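You operate a simulated robot arm through the tools that you are given. There is no shell and no other tool.

You are at the controls of a simulated robot arm. One attempt, no reset.

JOB
Put the tube carton named on the parts ticket and the tyre levers in the job tray.
Fine: the levers lie in the yellow drawer; shut it again. Set down upright: what you pick out.

The check looks at the end state, three seconds after you hand in, the way a careful person would. Anything else that was tipped, shoved, dropped, spilled or broken makes it a failure.

ROBOT AND FRAMES
A 6-joint arm with a two-finger gripper, fixed in place. Base frame: the origin is at the foot of the arm, x ahead of it, y to its left, z up; the work surface is at about z = 920. Readings come in mm, degrees, newtons and seconds.
It reaches about 1298 mm from its shoulder. Its first joint turns from -149.0 to 149.0 degrees. Payload 1.57 kg.
Tool frame: the origin (TCP) lies between the finger pads and is the grasp point; the fingertips stand 21 mm ahead of it; z points along the fingers, y is the line along which they close. The gripper opens to 70 mm. The gripper's body begins 50 mm behind the TCP.
Orientation is that of the tool frame in the base frame, as a unit quaternion [x, y, z, w]. With the fingers straight down and closing along the base's y, the tool's x points along the base's -x, its y along +y and its z along -z.

CONTROLS
- The arm moves only by the tool send_rows. Its argument "motion" is a list that holds one entry, the list of rows, each a list of 7 numbers: the opening, from 0 (shut) to 1 (fully open), then the shift along the tool's x, y, z in units of 25 mm (1.0 is 25 mm), then the turn, a rotation vector about the tool's x, y, z in units of 5 degrees (1.0 is 5 degrees). In form: [[[gripper, dx, dy, dz, ax, ay, az], ...]]. A call has 1 to 20 rows; each row shifts and turns the commanded pose from where the row before left it, along the tool's axes as they then stand. A call with a number of a shift or a turn outside -1 to 1 is refused whole. Each row takes 0.2 s and may step no farther than 50 mm and 8.6 degrees from the row before; otherwise, or with a gripper value out of range, the whole call is refused. Where a pose cannot be reached the arm comes as near as it can. A force on the tool above 40 N (or 10 N above the force at the start of the call, whichever is more), or a blocked arm, ends the call early, and 0.2 s more pass. The fingers move at their own pace and stop on an object; they squeeze with about 30 N. The grip force told is the motor's: it shows also when the fingers shut on nothing. Time passes only in rows, and 0.2 s behind the last, so rows that do not move let the fingers close. It gives the time, the measured TCP pose, the force on the tool (base axes), the opening and the grip force at its end, in the units of the frame above (readings bear some noise), with the torque about the TCP (base axes, N m) and any sound that the robot's microphone picked up, and new pictures: "views" is both (left out), scene, wrist or none.
- Cameras (640 x 400 px; columns grow to the right, rows downward): "scene" is fixed at [50.1, -651, 1500.8]; the picture's right is [0.36, -0.93, 0.00], its down [-0.69, -0.27, -0.67] and it looks along [0.62, 0.24, -0.74] (base axes); focal length 249 px, centre (320, 200). "wrist" rides on the gripper at [79, 4, -81] in the tool frame; the picture's right is [-0.05, 1.00, 0.00], its down [-0.67, -0.04, -0.74] and it looks along [-0.74, -0.04, 0.67] (tool axes); focal length 256 px, centre (320, 200). There is no depth. A picture from a camera that has moved, and an enlarged one, comes with that camera's place and axes in the base frame and with its lens.
- move_column(by): slides the trunk up (or, below 0, down) by that many mm; the arm rides with it, the base frame stays. It gives what a move gives, with no picture.
- enlarge(camera, box): a new picture of the part [left, top, right, bottom] of that camera's present view, enlarged. It takes no simulated time.
- close_job(): hands the job in; it is judged then, once.

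Places have to be worked out from the pictures, the camera data and where the tool is seen. Open the gripper and draw the arm clear of the work before you hand the job in, unless the task says otherwise.

The tools are called after "Request:" as name(argument=value, ...) on one line, values as JSON. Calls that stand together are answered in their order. send_rows: Moves the arm, as the interface text tells. Its arguments: {"type":"object","properties":{"motion":{"type":"array","items":{"type":"array","items":{"type":"array","items":{"type":"number"}}}},"views":{"type":"string","enum":["both","scene","wrist","none"]}},"required":["motion"]} The other tools are called the same way: move_column (by) slides the trunk up or down; enlarge (camera, box) takes an enlarged picture of a part of a camera's view; close_job () hands the job in.

At the start:

```text
time_s: 0.0
eef_pos: [686.9, -369.3, 1202.5]
orientation: [0.0, 1.0, 0.0, 0.0]
contact_force: [-0.3, 0.2, 0.4]
torque: [0.01, 0.03, 0.02]
finger_gap: 70.2
grip_force: 0.0
trunk travel left (down, up): [-883.0, 87.0]
```

scene: 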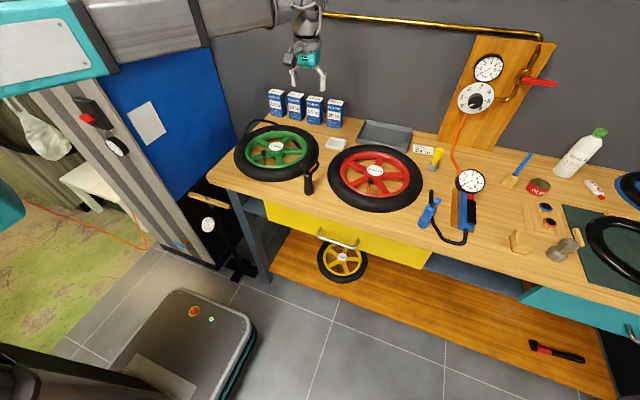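
wrist: 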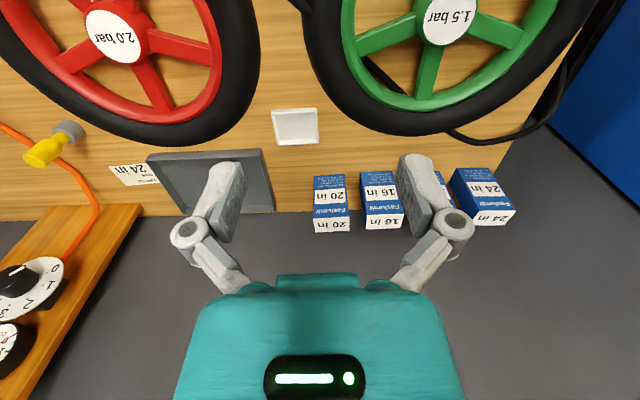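

The pictures show four tube cartons by the wall, a grey tray, a ticket near it and the yellow drawer under the bench. I'll look closer at these before moving.

Request:
enlarge(camera="scene", box=[230, 70, 470, 220])

Request:
enlarge(camera="wrist", box=[80, 90, 340, 250])

Request:
enlarge(camera="wrist", box=[300, 140, 540, 250])

Request:
enlarge(camera="scene", box=[240, 180, 480, 330])

```text
2.67 times, centred on (350, 145) of scene
camera zoom: at [50.1, -651.0, 1500.8], right [0.36, -0.93, 0.0], down [-0.69, -0.27, -0.67], along [0.62, 0.24, -0.74], focal length 664 px, centre (240, 347)
```

zoom: 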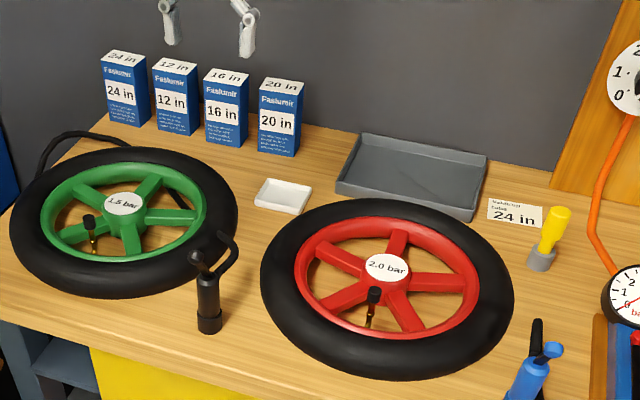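

```text
2.46 times, centred on (210, 170) of wrist
camera zoom: at [606.4, -364.1, 1284.1], right [0.05, 1.0, 0.0], down [0.67, -0.04, 0.74], along [0.74, -0.04, -0.67], focal length 630 px, centre (591, 274)
```

zoom: 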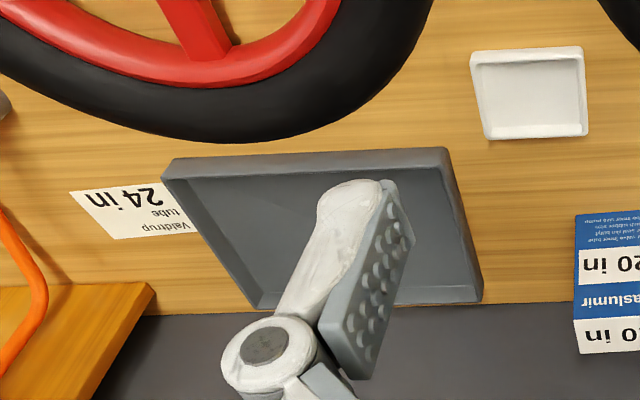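

```text
2.67 times, centred on (420, 195) of wrist
camera zoom: at [606.4, -364.1, 1284.1], right [0.05, 1.0, 0.0], down [0.67, -0.04, 0.74], along [0.74, -0.04, -0.67], focal length 683 px, centre (53, 213)
```

zoom: 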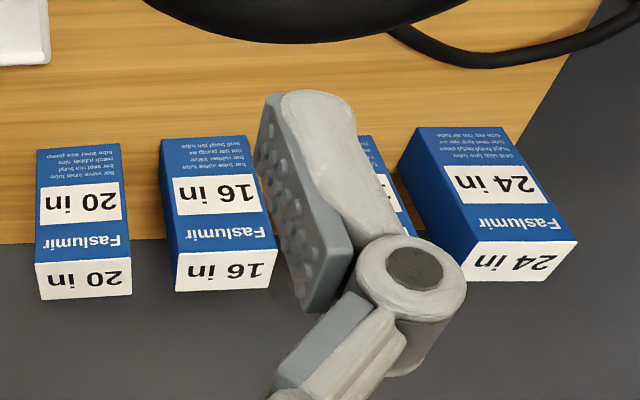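

```text
2.67 times, centred on (360, 255) of scene
camera zoom: at [50.1, -651.0, 1500.8], right [0.36, -0.93, 0.0], down [-0.69, -0.27, -0.67], along [0.62, 0.24, -0.74], focal length 664 px, centre (213, 53)
```

zoom: 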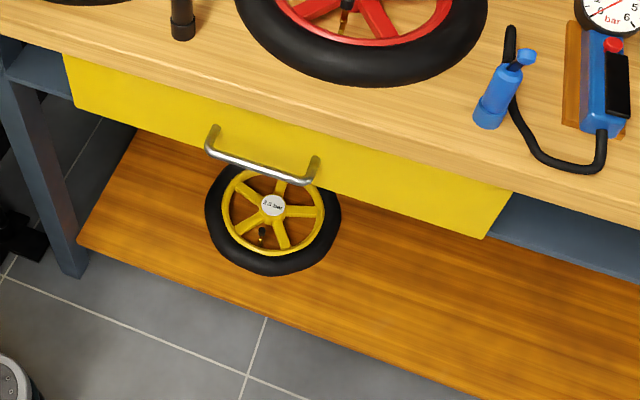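

The ticket by the tray seems to read "24 in"; I'll read it more closely, as well as the other papers in view.

Request:
enlarge(camera="scene", box=[405, 135, 445, 160])

Request:
enlarge(camera="scene", box=[260, 80, 350, 136])

Request:
enlarge(camera="scene", box=[70, 60, 230, 160])

Request:
enlarge(camera="scene", box=[400, 120, 640, 270])

Request:
enlarge(camera="scene", box=[0, 180, 270, 400])

```text
16.00 times, centred on (425, 148) of scene
camera zoom: at [50.1, -651.0, 1500.8], right [0.36, -0.93, 0.0], down [-0.69, -0.27, -0.67], along [0.62, 0.24, -0.74], focal length 3986 px, centre (-1360, 1040)
```

zoom: 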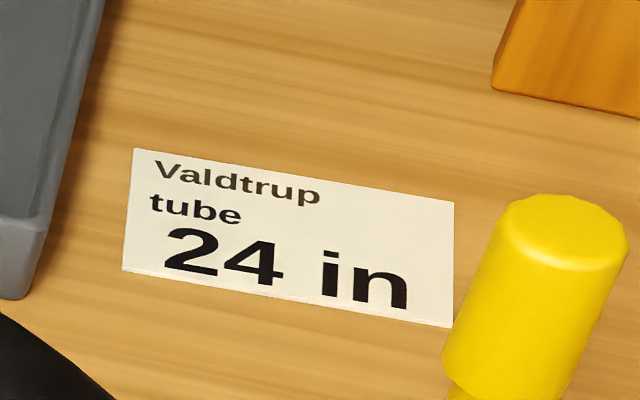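

```text
7.11 times, centred on (305, 108) of scene
camera zoom: at [50.1, -651.0, 1500.8], right [0.36, -0.93, 0.0], down [-0.69, -0.27, -0.67], along [0.62, 0.24, -0.74], focal length 1772 px, centre (427, 854)
```

zoom: 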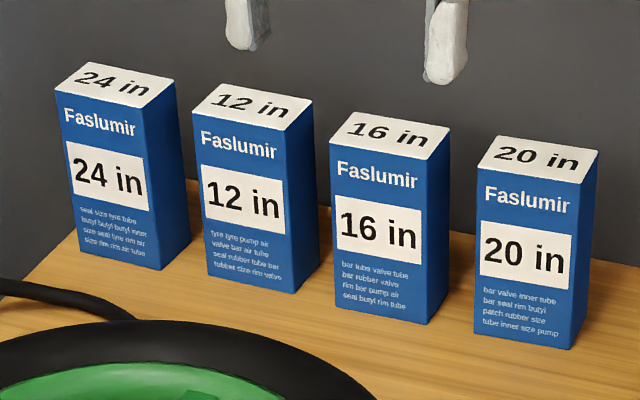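

```text
4.00 times, centred on (150, 110) of scene
camera zoom: at [50.1, -651.0, 1500.8], right [0.36, -0.93, 0.0], down [-0.69, -0.27, -0.67], along [0.62, 0.24, -0.74], focal length 996 px, centre (1000, 560)
```

zoom: 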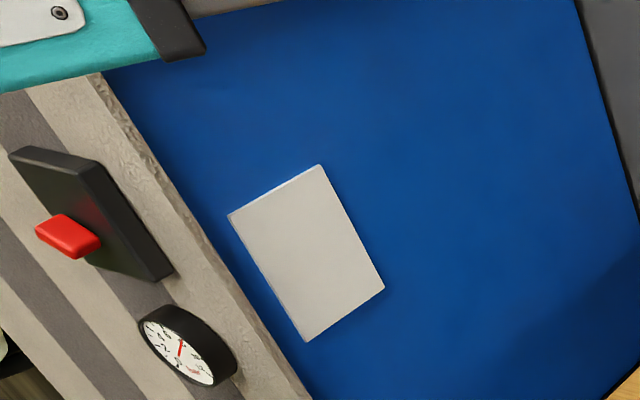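

```text
2.67 times, centred on (520, 195) of scene
camera zoom: at [50.1, -651.0, 1500.8], right [0.36, -0.93, 0.0], down [-0.69, -0.27, -0.67], along [0.62, 0.24, -0.74], focal length 664 px, centre (-213, 213)
```

zoom: 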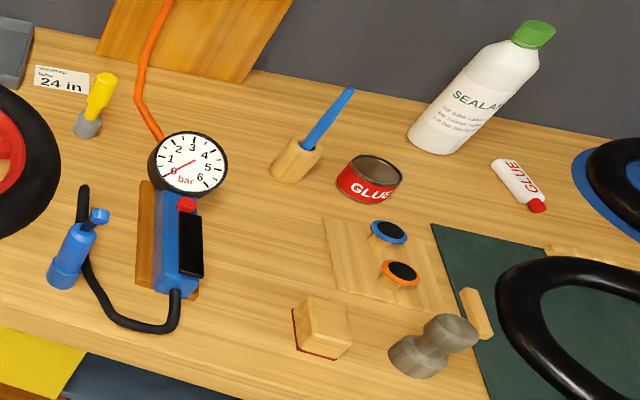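

```text
1.82 times, centred on (135, 290) of scene
camera zoom: at [50.1, -651.0, 1500.8], right [0.36, -0.93, 0.0], down [-0.69, -0.27, -0.67], along [0.62, 0.24, -0.74], focal length 453 px, centre (656, 36)
```

zoom: 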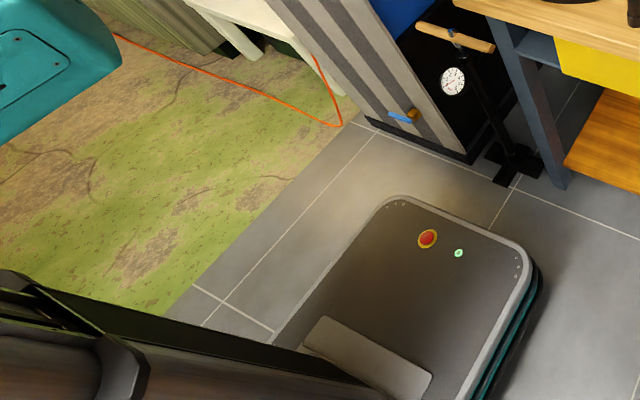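

The ticket reads "Valdtrup tube 24 in", and the only 24 in carton is the leftmost one. I put it at about x 940–980, y -128…-65, with its top at z≈1024. I'll first turn the gripper 90° about its axis in free space, so that it closes along base x across the carton's 40 mm depth.

Request:
send_rows(motion=[[[1, 0, 0, 0, 0, 0, 1], [1, 0, 0, 0, 0, 0, 1], [1, 0, 0, 0, 0, 0, 1], [1, 0, 0, 0, 0, 0, 1], [1, 0, 0, 0, 0, 0, 1], [1, 0, 0, 0, 0, 0, 1], [1, 0, 0, 0, 0, 0, 1], [1, 0, 0, 0, 0, 0, 1], [1, 0, 0, 0, 0, 0, 1], [1, 0, 0, 0, 0, 0, 1], [1, 0, 0, 0, 0, 0, 1], [1, 0, 0, 0, 0, 0, 1], [1, 0, 0, 0, 0, 0, 1], [1, 0, 0, 0, 0, 0, 1], [1, 0, 0, 0, 0, 0, 1], [1, 0, 0, 0, 0, 0, 1], [1, 0, 0, 0, 0, 0, 1], [1, 0, 0, 0, 0, 0, 1]]], views="both")

```text
time_s: 3.8
eef_pos: [685.8, -369.9, 1201.4]
orientation: [0.708, 0.707, 0.0, 0.0]
contact_force: [-0.1, -0.3, 0.0]
torque: [-0.01, 0.0, 0.0]
finger_gap: 70.1
grip_force: 0.1
trunk travel left (down, up): [-883.0, 87.0]
camera wrist: at [690.5, -288.9, 1284.1], right [1.0, -0.06, 0.0], down [-0.04, -0.67, 0.74], along [-0.04, -0.74, -0.67], focal length 256 px, centre (320, 200)
```

scene: 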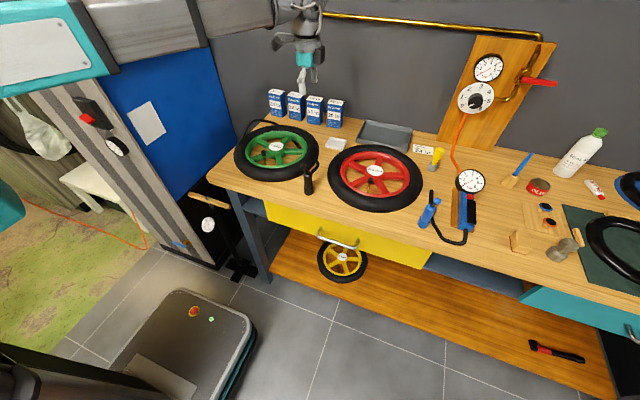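
wrist: 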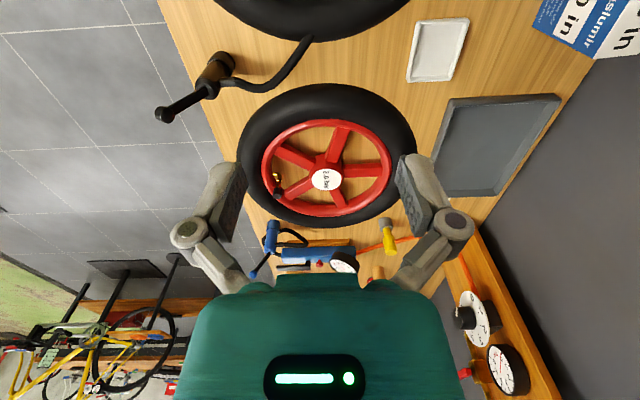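

The turn worked, and the tray shows at about x 865–1022, y -680…-475. Now I move at height over the 24 in carton and check the alignment there.

Request:
send_rows(motion=[[[1, 0.993, 0.996, 0, 0, 0, 0], [1, 0.993, 0.996, 0, 0, 0, 0], [1, 0.993, 0.996, 0, 0, 0, 0], [1, 0.993, 0.996, 0, 0, 0, 0], [1, 0.993, 0.996, 0, 0, 0, 0], [1, 0.993, 0.996, 0, 0, 0, 0], [1, 0.993, 0.996, 0, 0, 0, 0], [1, 0.993, 0.996, 0, 0, 0, 0], [1, 0.993, 0.996, 0, 0, 0, 0], [1, 0.993, 0.996, 0, 0, 0, 0], [1, 0.993, 0.996, 0, 0, 0, 0], [1, 0, 0, 0.6, 0, 0, 0], [1, 0, 0, 0.6, 0, 0, 0], [1, 0, 0, 0.6, 0, 0, 0], [1, 0, 0, 0, 0, 0, 0]]], views="both")

```text
time_s: 7.0
eef_pos: [961.0, -93.4, 1201.4]
orientation: [0.707, 0.707, 0.0, 0.0]
contact_force: [0.3, 0.3, -0.5]
torque: [-0.03, -0.02, 0.01]
finger_gap: 70.0
grip_force: 0.1
out of reach, approached as far as the arm can: row 12, 13, 14
trunk travel left (down, up): [-883.0, 87.0]
camera wrist: at [964.1, -13.9, 1284.0], right [1.0, -0.05, 0.0], down [-0.04, -0.67, 0.74], along [-0.04, -0.74, -0.67], focal length 256 px, centre (320, 200)
```

scene: 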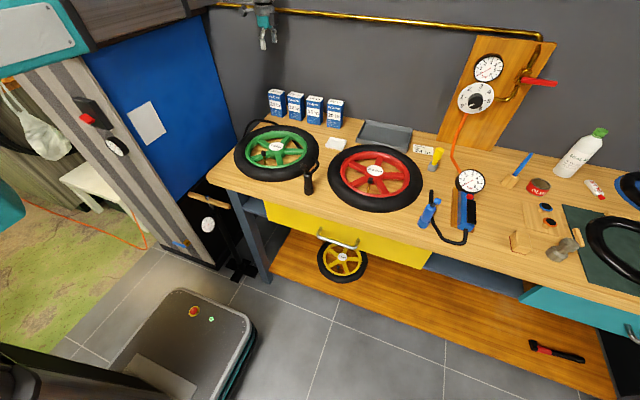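
wrist: 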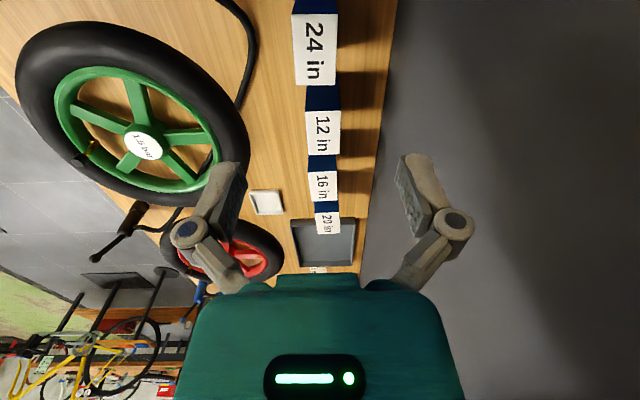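

"Out of reach" downward here means the shoulder is high, so I'll use the trunk for vertical travel. The wrist picture puts the carton's centre at about (957, -97). Before lowering I'll check the brass pipe near the gripper.

Request:
enlarge(camera="scene", box=[200, 0, 400, 125])

Request:
enlarge(camera="wrist", box=[240, 0, 440, 125])

```text
3.20 times, centred on (300, 62) of scene
camera zoom: at [50.1, -651.0, 1500.8], right [0.36, -0.93, 0.0], down [-0.69, -0.27, -0.67], along [0.62, 0.24, -0.74], focal length 797 px, centre (384, 640)
```

zoom: 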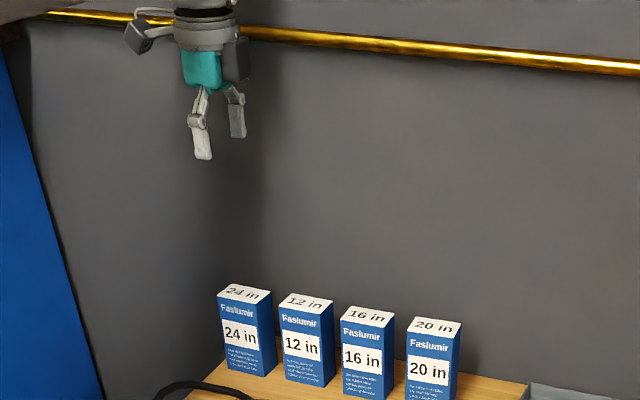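

```text
3.20 times, centred on (340, 62) of wrist
camera zoom: at [964.1, -13.9, 1284.0], right [1.0, -0.05, 0.0], down [-0.04, -0.67, 0.74], along [-0.04, -0.74, -0.67], focal length 819 px, centre (256, 640)
```

zoom: 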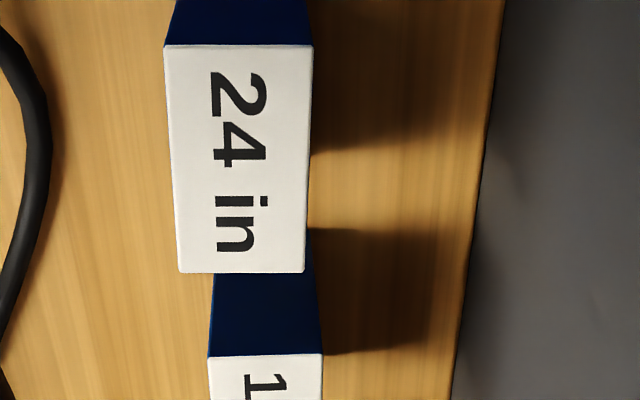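

The wall is at about x≈1047 and the gripper has room in front of the pipe. I make a small correction to (957, -97), then lower the trunk in steps while watching the force.

Request:
send_rows(motion=[[[1, -0.15, -0.17, 0, 0, 0, 0], [1, 0, 0, 0, 0, 0, 0]]], views="none")

Request:
move_column(by=-70)

```text
time_s: 7.6
eef_pos: [956.9, -97.2, 1201.4]
orientation: [0.707, 0.707, -0.001, 0.0]
contact_force: [-0.1, -0.6, -0.2]
torque: [0.0, -0.02, 0.03]
finger_gap: 70.2
grip_force: 0.1
trunk travel left (down, up): [-883.0, 87.0]
```

```text
time_s: 8.7
eef_pos: [956.1, -97.5, 1132.1]
orientation: [0.707, 0.708, 0.0, -0.001]
contact_force: [0.6, 0.4, 0.4]
torque: [-0.04, 0.02, -0.03]
finger_gap: 69.8
grip_force: 0.0
trunk travel left (down, up): [-813.0, 157.0]
```

The lowering was clean, with no contact. I go down another 60 mm and then check the pictures above the carton.

Request:
move_column(by=-60)

Request:
send_rows(motion=[[[1, 0, 0, 0, 0, 0, 0]]], views="both")

Request:
enlarge(camera="scene", box=[200, 0, 400, 125])

```text
time_s: 9.7
eef_pos: [955.9, -98.0, 1072.4]
orientation: [0.708, 0.707, -0.001, -0.001]
contact_force: [-0.1, 1.0, -0.3]
torque: [0.02, -0.02, -0.01]
finger_gap: 70.0
grip_force: 0.1
trunk travel left (down, up): [-753.0, 217.0]
```

```text
time_s: 10.1
eef_pos: [954.8, -97.8, 1072.4]
orientation: [0.708, 0.707, 0.0, 0.0]
contact_force: [-0.2, 0.5, -1.0]
torque: [0.0, -0.02, -0.02]
finger_gap: 69.9
grip_force: 0.1
trunk travel left (down, up): [-753.0, 217.0]
camera wrist: at [960.1, -17.5, 1154.1], right [1.0, -0.05, 0.0], down [-0.04, -0.67, 0.74], along [-0.04, -0.74, -0.67], focal length 256 px, centre (320, 200)
```

scene: 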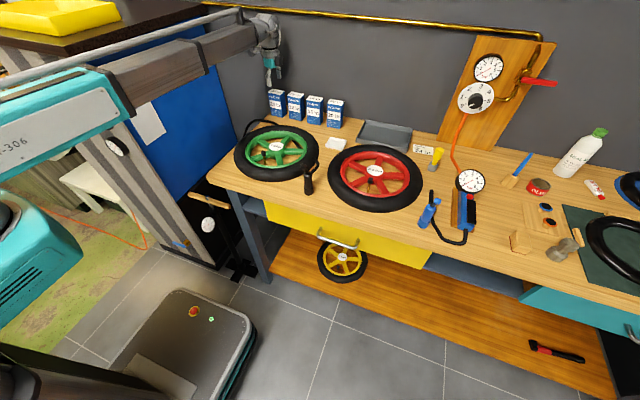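
wrist: 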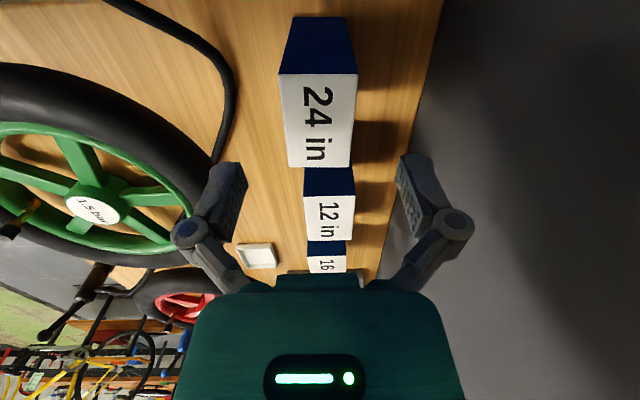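

```text
3.20 times, centred on (300, 62) of scene
camera zoom: at [50.1, -651.0, 1500.8], right [0.36, -0.93, 0.0], down [-0.69, -0.27, -0.67], along [0.62, 0.24, -0.74], focal length 797 px, centre (384, 640)
```

zoom: 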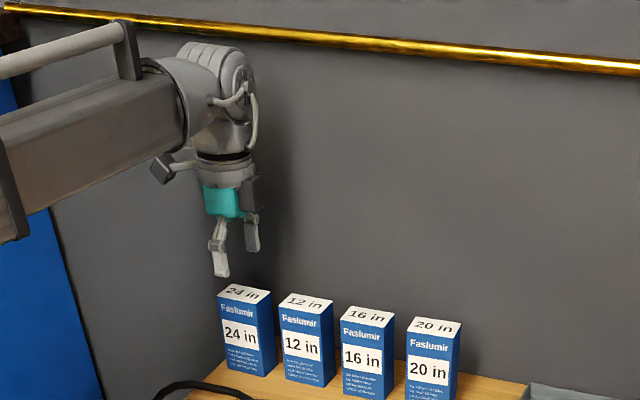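

The carton's top is centred at about (955, -98), straight under the TCP at (955, -98). I lower 84 mm so that the fingers straddle it, then close.

Request:
move_column(by=-84)

Request:
send_rows(motion=[[[0.5, 0, 0, 0, 0, 0, 0], [0.3, 0, 0, 0, 0, 0, 0], [0.3, 0, 0, 0, 0, 0, 0], [0.3, 0, 0, 0, 0, 0, 0], [0.3, 0, 0, 0, 0, 0, 0]]], views="both")

```text
time_s: 11.3
eef_pos: [956.8, -98.0, 988.9]
orientation: [0.707, 0.707, 0.0, 0.0]
contact_force: [-1.1, 0.0, 0.1]
torque: [0.03, -0.02, 0.01]
finger_gap: 69.9
grip_force: 0.0
trunk travel left (down, up): [-669.0, 301.0]
```

```text
time_s: 12.5
eef_pos: [955.0, -97.7, 988.6]
orientation: [0.707, 0.707, 0.0, 0.0]
contact_force: [0.3, -0.6, 8.6]
torque: [0.01, 0.03, -0.14]
finger_gap: 40.0
grip_force: 29.4
trunk travel left (down, up): [-669.0, 301.0]
camera wrist: at [959.5, -17.4, 1070.8], right [1.0, -0.05, 0.0], down [-0.04, -0.67, 0.74], along [-0.04, -0.74, -0.67], focal length 256 px, centre (320, 200)
```

scene: 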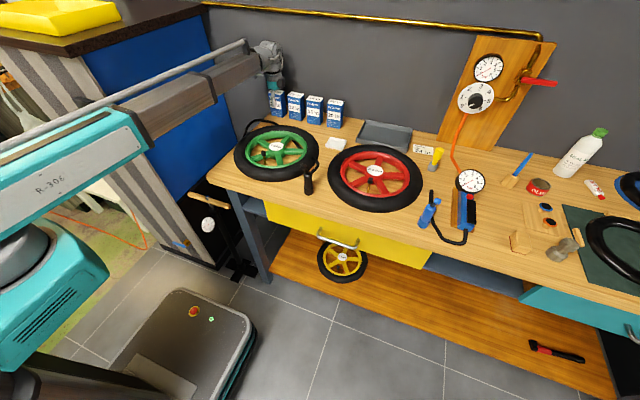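
wrist: 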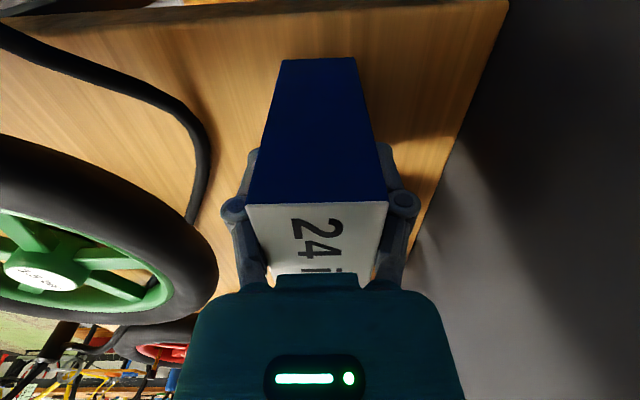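

The grip holds: 40 mm gap at 29 N. I lift by raising the trunk 150 mm, so the carton's bottom clears the neighbours.

Request:
move_column(by=150)

Request:
send_rows(motion=[[[0.3, 0, 0, 0, 0, 0, 0]]], views="both")

```text
time_s: 14.2
eef_pos: [955.5, -98.3, 1137.7]
orientation: [0.707, 0.707, 0.0, 0.0]
contact_force: [-0.8, -0.8, -2.0]
torque: [0.02, -0.01, -0.01]
finger_gap: 39.8
grip_force: 30.3
trunk travel left (down, up): [-819.0, 151.0]
```

```text
time_s: 14.6
eef_pos: [956.3, -97.4, 1137.6]
orientation: [0.707, 0.707, 0.0, -0.001]
contact_force: [0.7, -0.6, -1.3]
torque: [0.02, 0.01, 0.01]
finger_gap: 39.5
grip_force: 30.1
trunk travel left (down, up): [-819.0, 151.0]
camera wrist: at [960.3, -17.5, 1219.8], right [1.0, -0.05, 0.0], down [-0.04, -0.67, 0.74], along [-0.04, -0.74, -0.67], focal length 256 px, centre (320, 200)
```

scene: 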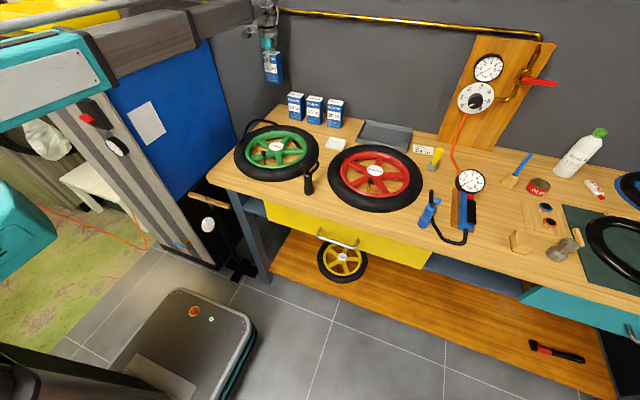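
wrist: 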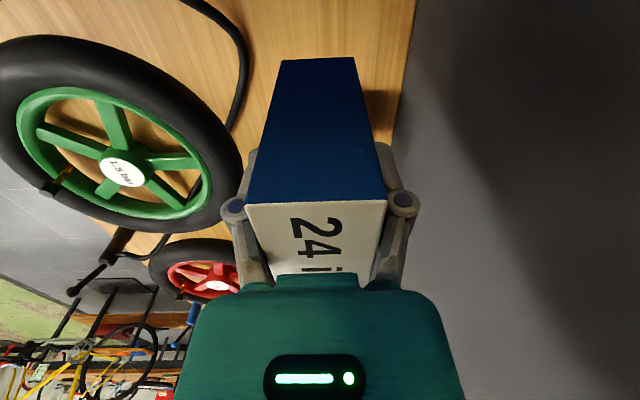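

The carton hangs freely in the gripper. Before heading for the tray, which lies farther out, I look at how the arm is posed to judge its reach.

Request:
enlarge(camera="scene", box=[0, 0, 320, 200])

Request:
enlarge(camera="scene", box=[0, 150, 160, 400])

```text
2.00 times, centred on (160, 100) of scene
camera zoom: at [50.1, -651.0, 1500.8], right [0.36, -0.93, 0.0], down [-0.69, -0.27, -0.67], along [0.62, 0.24, -0.74], focal length 498 px, centre (640, 400)
```

zoom: 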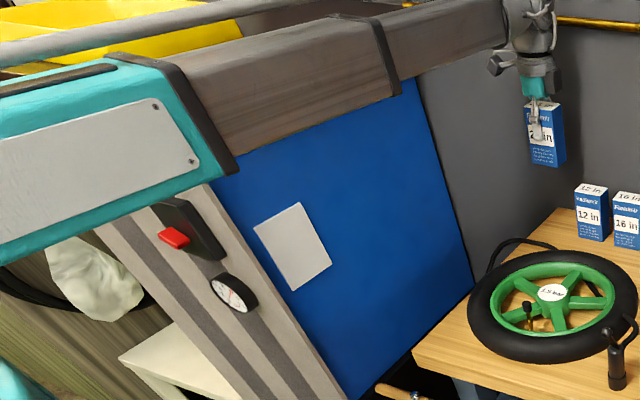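

```text
1.60 times, centred on (80, 275) of scene
camera zoom: at [50.1, -651.0, 1500.8], right [0.36, -0.93, 0.0], down [-0.69, -0.27, -0.67], along [0.62, 0.24, -0.74], focal length 399 px, centre (704, 80)
```

zoom: 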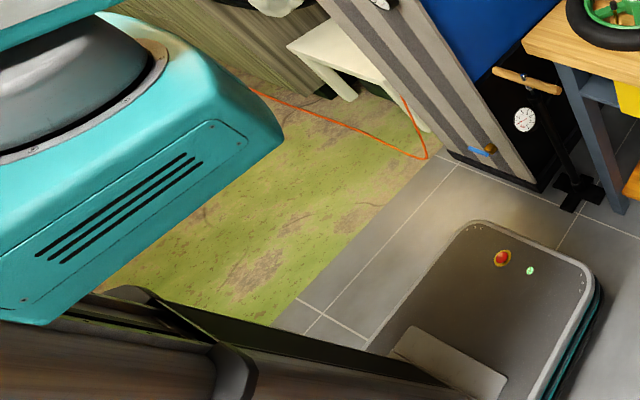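

The arm looks like a telescoping boom held level at about z = TCP+172. I'll make a small up-and-down test in free air, to learn whether the arm itself can move vertically or only the trunk can.

Request:
send_rows(motion=[[[0.3, 0, 0, -0.4, 0, 0, 0], [0.3, 0, 0, 0, 0, 0, 0]]], views="none")

Request:
send_rows(motion=[[[0.3, 0, 0, 0.4, 0, 0, 0], [0.3, 0, 0, 0, 0, 0, 0]]], views="none")

```text
time_s: 15.2
eef_pos: [956.8, -97.5, 1136.2]
orientation: [0.707, 0.707, 0.001, 0.0]
contact_force: [0.2, 0.3, -1.2]
torque: [-0.04, -0.01, -0.01]
finger_gap: 39.5
grip_force: 30.1
out of reach, approached as far as the arm can: row 1
trunk travel left (down, up): [-819.0, 151.0]
```

```text
time_s: 15.8
eef_pos: [956.6, -97.6, 1137.8]
orientation: [0.707, 0.707, 0.0, 0.0]
contact_force: [0.3, -0.2, -1.3]
torque: [0.0, 0.01, 0.03]
finger_gap: 39.5
grip_force: 30.2
out of reach, approached as far as the arm can: row 1
trunk travel left (down, up): [-819.0, 151.0]
```

Confirmed: only the trunk changes the height with the tool pointing down, and the boom handles the plane. I carry the carton toward the tray along -y at this safe height and look again.

Request:
send_rows(motion=[[[0.3, -0.5, 0, 0, 0, 0, 0], [0.3, -0.9, 0, 0, 0, 0, 0], [0.3, -0.97, 0, 0, 0, 0, 0], [0.3, -0.97, 0, 0, 0, 0, 0], [0.3, -0.97, 0, 0, 0, 0, 0], [0.3, -0.97, 0, 0, 0, 0, 0], [0.3, -0.97, 0, 0, 0, 0, 0], [0.3, -0.97, 0, 0, 0, 0, 0], [0.3, -0.97, 0, 0, 0, 0, 0], [0.3, -0.97, 0, 0, 0, 0, 0], [0.3, -0.97, 0, 0, 0, 0, 0], [0.3, -0.97, 0, 0, 0, 0, 0], [0.3, -0.97, 0, 0, 0, 0, 0], [0.3, -0.9, 0, 0, 0, 0, 0], [0.3, -0.5, 0, 0, 0, 0, 0], [0.3, 0, 0, 0, 0, 0, 0]]], views="both")

```text
time_s: 19.2
eef_pos: [955.8, -434.5, 1138.2]
orientation: [0.707, 0.707, 0.0, 0.0]
contact_force: [-0.3, -0.1, -1.9]
torque: [0.0, -0.02, 0.01]
finger_gap: 39.6
grip_force: 30.2
trunk travel left (down, up): [-819.0, 151.0]
camera wrist: at [959.7, -354.3, 1219.9], right [1.0, -0.05, 0.0], down [-0.04, -0.67, 0.74], along [-0.04, -0.74, -0.67], focal length 256 px, centre (320, 200)
```

scene: 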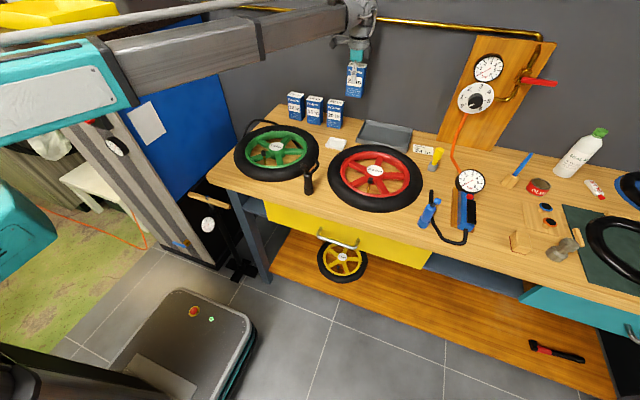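
wrist: 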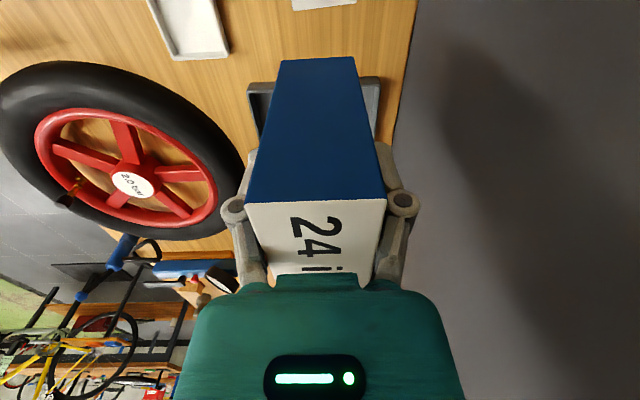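

The tray's left rim shows at y≈-470, spanning x≈877–1017. I enlarge the tray in the scene picture to pin down its floor and rim.

Request:
enlarge(camera="scene", box=[345, 105, 425, 155])

```text
8.00 times, centred on (385, 130) of scene
camera zoom: at [50.1, -651.0, 1500.8], right [0.36, -0.93, 0.0], down [-0.69, -0.27, -0.67], along [0.62, 0.24, -0.74], focal length 1993 px, centre (-200, 760)
```

zoom: 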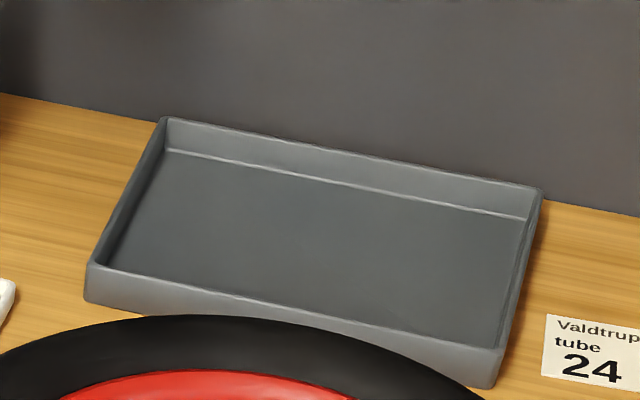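

The rim is at z≈943, with the interior about x 881–1014, y -673…-482 and the floor at about z 924. I'll aim for the far-left part of the tray, with the carton centred at about (970, -535), which leaves room for the levers.

Request:
send_rows(motion=[[[0.3, -0.6, 0.1, 0, 0, 0, 0], [0.3, -0.8, 0.12, 0, 0, 0, 0], [0.3, -0.8, 0.12, 0, 0, 0, 0], [0.3, -0.8, 0.12, 0, 0, 0, 0], [0.3, -0.6, 0.1, 0, 0, 0, 0], [0.3, -0.42, 0, 0, 0, 0, 0], [0.3, 0, 0, 0, 0, 0, 0]]], views="none")

Request:
move_column(by=-100)

Request:
send_rows(motion=[[[0.3, 0, 0, 0, 0, 0, 0]]], views="both")

Request:
enlarge(camera="scene", box=[335, 50, 455, 125])

Request:
enlarge(camera="scene", box=[345, 105, 425, 155])

```text
time_s: 20.8
eef_pos: [970.4, -535.3, 1137.2]
orientation: [0.707, 0.707, 0.0, 0.0]
contact_force: [-0.3, 0.3, -1.2]
torque: [-0.03, 0.01, -0.02]
finger_gap: 39.6
grip_force: 30.2
trunk travel left (down, up): [-819.0, 151.0]
```

```text
time_s: 22.2
eef_pos: [969.9, -533.8, 1037.3]
orientation: [0.708, 0.706, 0.0, 0.0]
contact_force: [-0.6, 0.0, -0.6]
torque: [-0.02, 0.0, 0.0]
finger_gap: 39.6
grip_force: 30.0
trunk travel left (down, up): [-719.0, 251.0]
```

```text
time_s: 22.6
eef_pos: [969.8, -534.0, 1037.4]
orientation: [0.707, 0.707, 0.0, 0.0]
contact_force: [-0.2, 0.9, -1.3]
torque: [0.01, 0.02, -0.02]
finger_gap: 39.7
grip_force: 29.6
trunk travel left (down, up): [-719.0, 251.0]
camera wrist: at [974.1, -454.0, 1119.9], right [1.0, -0.05, 0.0], down [-0.04, -0.67, 0.74], along [-0.04, -0.74, -0.67], focal length 256 px, centre (320, 200)
```

scene: 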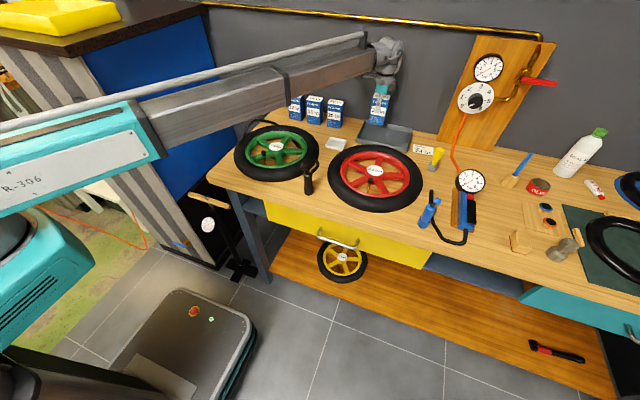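
wrist: 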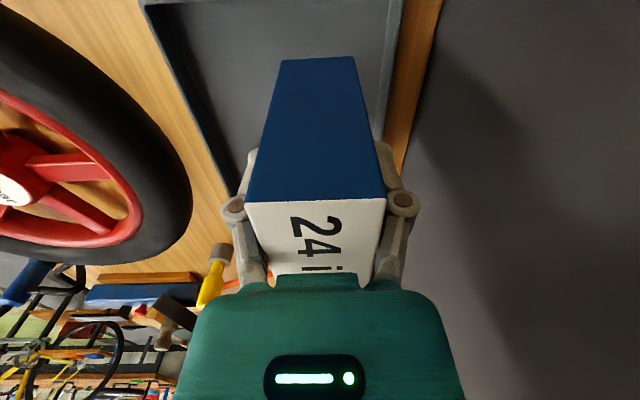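

```text
5.33 times, centred on (395, 88) of scene
camera zoom: at [50.1, -651.0, 1500.8], right [0.36, -0.93, 0.0], down [-0.69, -0.27, -0.67], along [0.62, 0.24, -0.74], focal length 1329 px, centre (-80, 800)
```

zoom: 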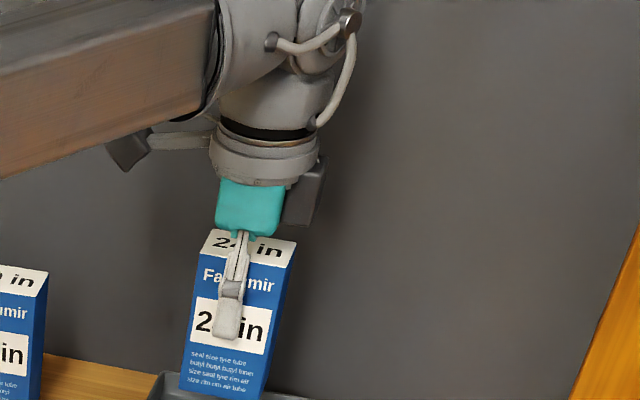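

```text
8.00 times, centred on (385, 130) of scene
camera zoom: at [50.1, -651.0, 1500.8], right [0.36, -0.93, 0.0], down [-0.69, -0.27, -0.67], along [0.62, 0.24, -0.74], focal length 1993 px, centre (-200, 760)
```

zoom: 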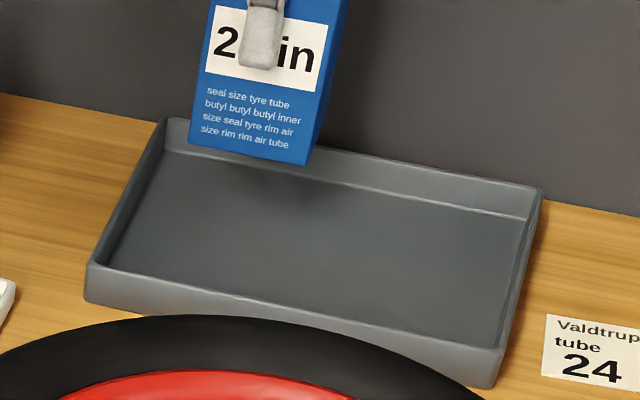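

The carton hangs well inside the tray walls, with margins of about 20 mm to the left and far walls. I lower it close to the floor and then feel for contact in small steps.

Request:
move_column(by=-39)

Request:
move_column(by=-3)

```text
time_s: 23.4
eef_pos: [969.9, -533.4, 997.9]
orientation: [0.707, 0.707, -0.001, -0.001]
contact_force: [-0.1, 0.1, -1.4]
torque: [0.0, 0.01, 0.03]
finger_gap: 39.4
grip_force: 30.2
trunk travel left (down, up): [-680.0, 290.0]
```

```text
time_s: 23.9
eef_pos: [970.2, -534.5, 995.8]
orientation: [0.707, 0.707, 0.0, 0.0]
contact_force: [-0.5, 0.1, -0.8]
torque: [0.01, -0.02, 0.0]
finger_gap: 39.6
grip_force: 30.0
trunk travel left (down, up): [-677.0, 293.0]
```

No contact yet at TCP z≈995.5, so I continue down in 2 mm steps.

Request:
move_column(by=-2)

Request:
move_column(by=-2)

```text
time_s: 24.4
eef_pos: [970.1, -534.7, 994.3]
orientation: [0.707, 0.707, 0.0, 0.0]
contact_force: [-0.3, 0.4, -2.0]
torque: [-0.01, -0.04, -0.02]
finger_gap: 39.3
grip_force: 30.4
trunk travel left (down, up): [-675.0, 295.0]
```

```text
time_s: 24.9
eef_pos: [969.8, -535.2, 992.6]
orientation: [0.707, 0.707, 0.0, 0.001]
contact_force: [6.0, -2.6, 16.0]
torque: [0.03, -0.15, -0.04]
finger_gap: 39.5
grip_force: 29.9
trunk travel left (down, up): [-673.0, 297.0]
```

Contact: 16 N upward at TCP z≈992.6, so the carton sits on the tray floor. I release it gently.

Request:
send_rows(motion=[[[0.6, 0, 0, 0, 0, 0, 0], [0.75, 0, 0, 0, 0, 0, 0], [0.85, 0, 0, 0, 0, 0, 0], [0.85, 0, 0, 0, 0, 0, 0]]], views="both")

Request:
enlarge(camera="scene", box=[335, 70, 455, 145])

```text
time_s: 25.9
eef_pos: [969.6, -534.6, 993.3]
orientation: [0.707, 0.707, 0.0, 0.001]
contact_force: [0.0, 1.0, 0.2]
torque: [-0.04, 0.02, 0.02]
finger_gap: 59.5
grip_force: 0.0
trunk travel left (down, up): [-673.0, 297.0]
camera wrist: at [973.9, -453.9, 1074.0], right [1.0, -0.05, 0.0], down [-0.04, -0.67, 0.74], along [-0.04, -0.74, -0.67], focal length 256 px, centre (320, 200)
```

scene: 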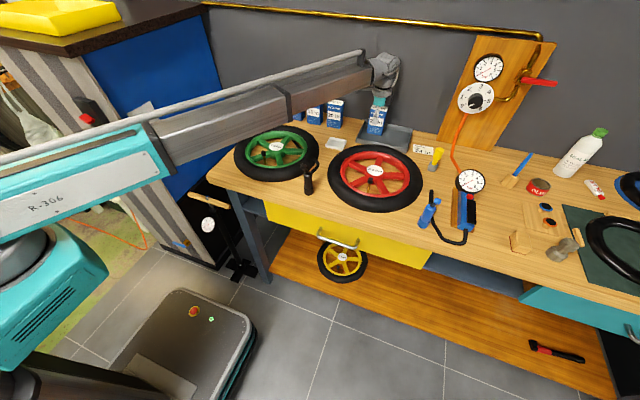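
wrist: 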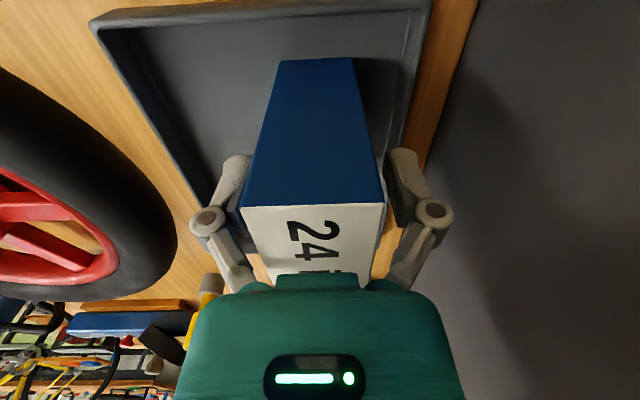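

```text
5.33 times, centred on (395, 108) of scene
camera zoom: at [50.1, -651.0, 1500.8], right [0.36, -0.93, 0.0], down [-0.69, -0.27, -0.67], along [0.62, 0.24, -0.74], focal length 1329 px, centre (-80, 693)
```

zoom: 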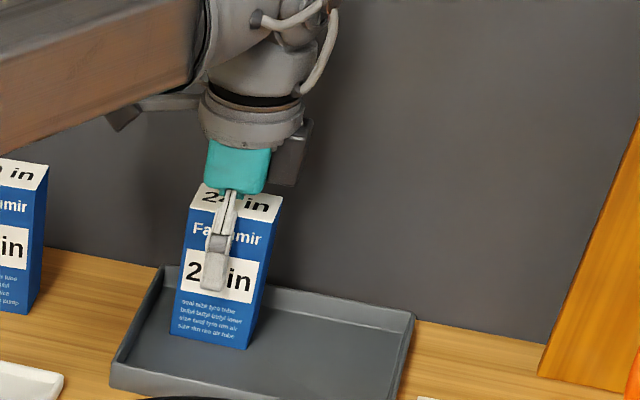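

The carton stands upright and released in the tray. I raise the trunk clear of it, then head for the drawer.

Request:
move_column(by=160)

Request:
send_rows(motion=[[[0.85, 0, -0.5, 0, 0, 0, 0], [0.85, 0, -0.9, 0, 0, 0, 0], [0.85, 0, -1, 0, 0, 0, 0], [0.85, 0, -1, 0, 0, 0, 0], [0.85, 0, -1, 0, 0, 0, 0], [0.85, 0, -1, 0, 0, 0, 0], [0.85, 0, -1, 0, 0, 0, 0], [0.85, 0, -1, 0, 0, 0, 0], [0.85, 0, -1, 0, 0, 0, 0], [0.85, 0, -1, 0, 0, 0, 0], [0.85, 0, -1, 0, 0, 0, 0], [0.85, 0, -1, 0, 0, 0, 0], [0.85, 0, -1, 0, 0, 0, 0], [0.85, 0, -1, 0, 0, 0, 0], [0.85, 0, -0.9, 0, 0, 0, 0], [0.85, 0, -0.5, 0, 0, 0, 0], [0.85, 0, 0, 0, 0, 0, 0]]], views="both")

Request:
enlarge(camera="scene", box=[335, 70, 455, 145])

```text
time_s: 27.8
eef_pos: [970.4, -534.0, 1152.7]
orientation: [0.707, 0.707, 0.0, 0.0]
contact_force: [-0.9, 0.2, -0.1]
torque: [0.04, -0.01, -0.01]
finger_gap: 59.4
grip_force: 0.1
trunk travel left (down, up): [-833.0, 137.0]
```

```text
time_s: 31.4
eef_pos: [599.4, -531.6, 1151.5]
orientation: [0.708, 0.707, -0.001, 0.0]
contact_force: [-1.1, 0.0, -0.3]
torque: [0.0, 0.0, -0.01]
finger_gap: 59.5
grip_force: 0.0
trunk travel left (down, up): [-833.0, 137.0]
camera wrist: at [604.1, -452.6, 1234.1], right [1.0, -0.05, 0.0], down [-0.04, -0.67, 0.74], along [-0.04, -0.74, -0.67], focal length 256 px, centre (320, 200)
```

scene: 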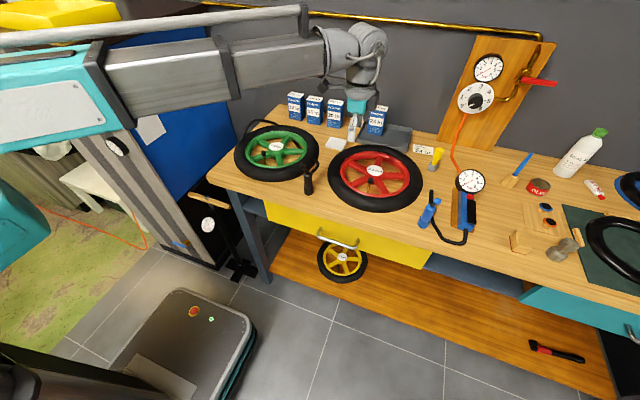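
wrist: 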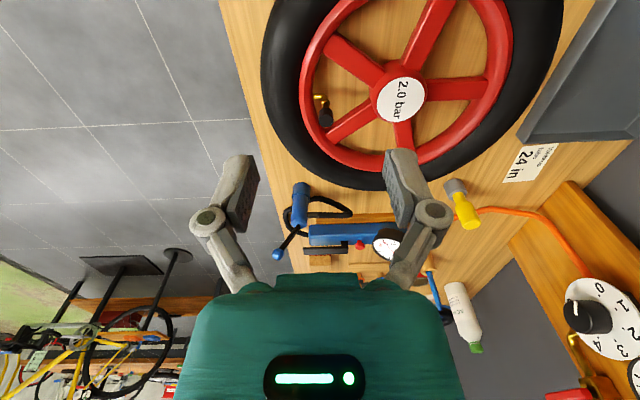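

```text
5.33 times, centred on (395, 108) of scene
camera zoom: at [50.1, -651.0, 1500.8], right [0.36, -0.93, 0.0], down [-0.69, -0.27, -0.67], along [0.62, 0.24, -0.74], focal length 1329 px, centre (-80, 693)
```

zoom: 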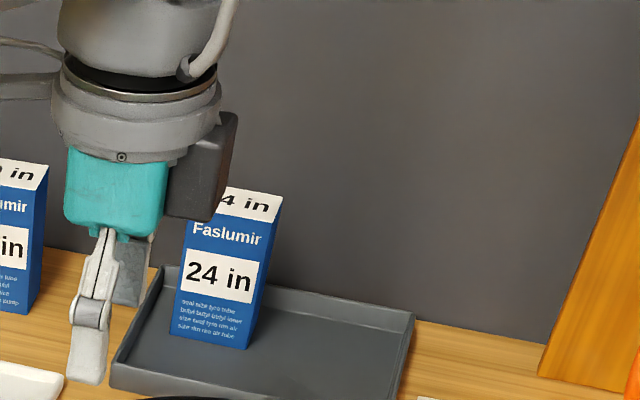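

The carton is clean and upright. I keep moving back in front of the bench so the wrist camera can look down on the drawer handle from (430, -430).

Request:
send_rows(motion=[[[0.85, 0.5, -0.8, 0, 0, 0, 0], [0.85, 0.6, -1, 0, 0, 0, 0], [0.85, 0.6, -1, 0, 0, 0, 0], [0.85, 0.6, -1, 0, 0, 0, 0], [0.85, 0.6, -1, 0, 0, 0, 0], [0.85, 0.6, -1, 0, 0, 0, 0], [0.85, 0.4, -0.9, 0, 0, 0, 0], [0.85, 0.2, -0.1, 0, 0, 0, 0], [0.85, 0, 0, 0, 0, 0, 0]]], views="both")

Request:
enlarge(camera="wrist", box=[240, 0, 480, 150])

```text
time_s: 33.4
eef_pos: [430.3, -431.1, 1152.4]
orientation: [0.707, 0.707, 0.0, 0.0]
contact_force: [0.2, -0.1, 0.1]
torque: [-0.01, -0.01, -0.04]
finger_gap: 59.5
grip_force: 0.0
trunk travel left (down, up): [-833.0, 137.0]
camera wrist: at [434.1, -351.2, 1234.2], right [1.0, -0.05, 0.0], down [-0.04, -0.67, 0.74], along [-0.04, -0.74, -0.67], focal length 256 px, centre (320, 200)
```

scene: 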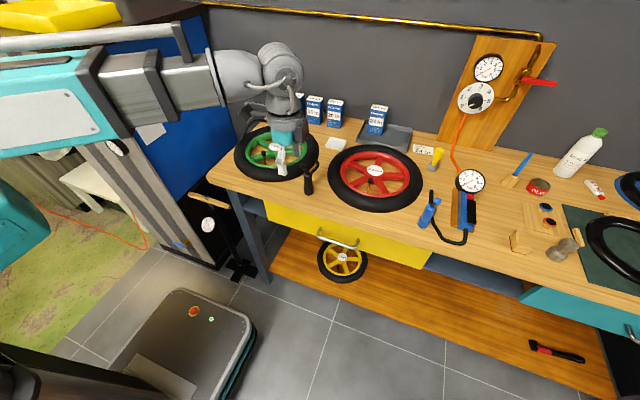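
wrist: 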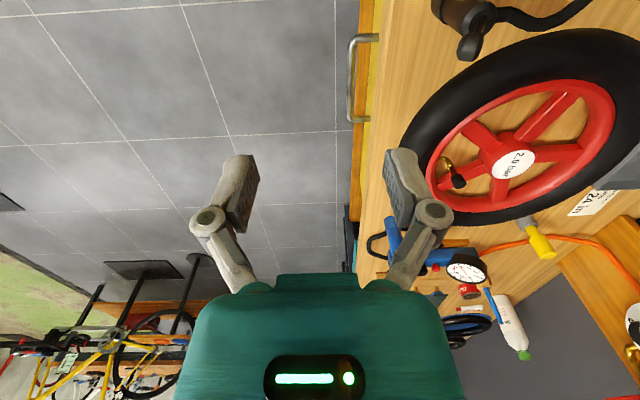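

```text
2.67 times, centred on (360, 75) of wrist
camera zoom: at [434.1, -351.2, 1234.2], right [1.0, -0.05, 0.0], down [-0.04, -0.67, 0.74], along [-0.04, -0.74, -0.67], focal length 683 px, centre (213, 533)
```

zoom: 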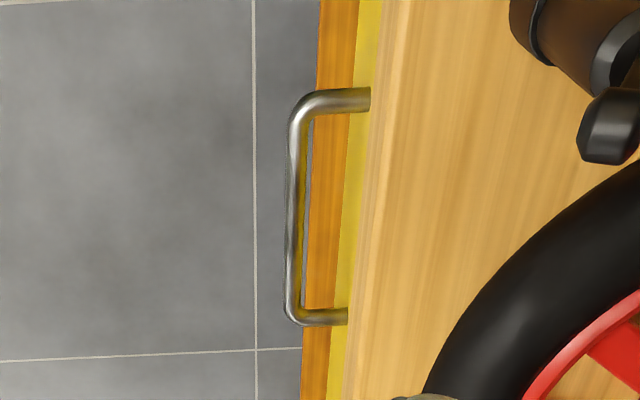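

From this view and the scene I place the bench's front edge at x≈502, its top 885–920 in z, the drawer front at x≈515, and the handle bar at x≈474, z≈822, y -468…-595. I'll pitch the tool forward about the wrist centre (L≈172 mm), 20° first, to check the geometry.

Request:
send_rows(motion=[[[0.85, 0, 0.6, -0.026, -1, 0, 0], [0.85, 0, 0.6, -0.026, -1, 0, 0], [0.85, 0, 0.6, -0.026, -1, 0, 0], [0.85, 0, 0.6, -0.026, -1, 0, 0], [0.85, 0, 0, 0, 0, 0, 0]]], views="none")

```text
time_s: 34.6
eef_pos: [486.9, -433.0, 1163.8]
orientation: [0.697, 0.696, 0.122, 0.123]
contact_force: [0.0, -0.5, -0.2]
torque: [-0.04, 0.02, 0.01]
finger_gap: 59.6
grip_force: 0.1
trunk travel left (down, up): [-833.0, 137.0]
```

The pitch follows as predicted, with no reach trouble. I complete the remaining 70°.

Request:
send_rows(motion=[[[0.85, 0, 0.6, -0.026, -1, 0, 0], [0.85, 0, 0.6, -0.026, -1, 0, 0], [0.85, 0, 0.6, -0.026, -1, 0, 0], [0.85, 0, 0.6, -0.026, -1, 0, 0], [0.85, 0, 0.6, -0.026, -1, 0, 0], [0.85, 0, 0.6, -0.026, -1, 0, 0], [0.85, 0, 0.6, -0.026, -1, 0, 0], [0.85, 0, 0, 0, 0, 0, 0]]], views="none")

Request:
send_rows(motion=[[[0.85, 0, 0.6, -0.026, -1, 0, 0], [0.85, 0, 0.6, -0.026, -1, 0, 0], [0.85, 0, 0.6, -0.026, -1, 0, 0], [0.85, 0, 0.6, -0.026, -1, 0, 0], [0.85, 0, 0.6, -0.026, -1, 0, 0], [0.85, 0, 0.6, -0.026, -1, 0, 0], [0.85, 0, 0.6, -0.026, -1, 0, 0], [0.85, 0, 0, 0, 0, 0, 0]]], views="both")

```text
time_s: 36.4
eef_pos: [569.1, -431.3, 1231.4]
orientation: [0.627, 0.627, 0.327, 0.327]
contact_force: [-0.1, 0.5, -0.3]
torque: [0.03, 0.0, 0.01]
finger_gap: 59.5
grip_force: 0.2
out of reach, approached as far as the arm can: row 6
trunk travel left (down, up): [-833.0, 137.0]
```

```text
time_s: 38.2
eef_pos: [601.7, -430.6, 1336.8]
orientation: [0.5, 0.5, 0.5, 0.5]
contact_force: [0.7, 0.8, 0.2]
torque: [-0.01, -0.01, -0.04]
finger_gap: 59.4
grip_force: 0.0
out of reach, approached as far as the arm can: row 2, 4, 7
trunk travel left (down, up): [-833.0, 137.0]
camera wrist: at [519.7, -350.4, 1343.3], right [0.0, -0.05, 1.0], down [-0.75, -0.67, -0.04], along [0.67, -0.74, -0.04], focal length 256 px, centre (320, 200)
```

scene: 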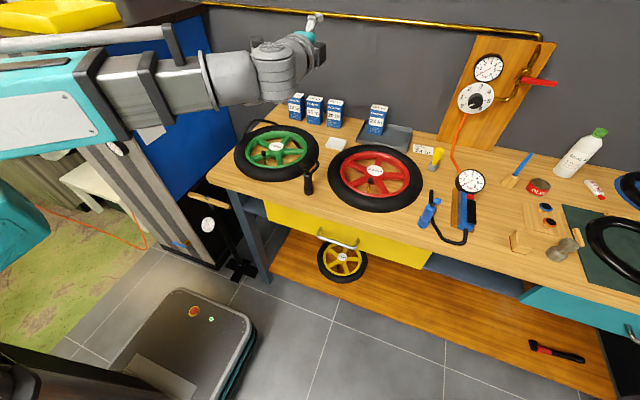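
wrist: 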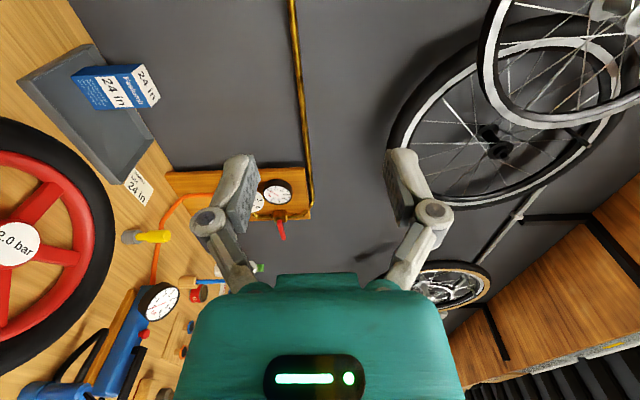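

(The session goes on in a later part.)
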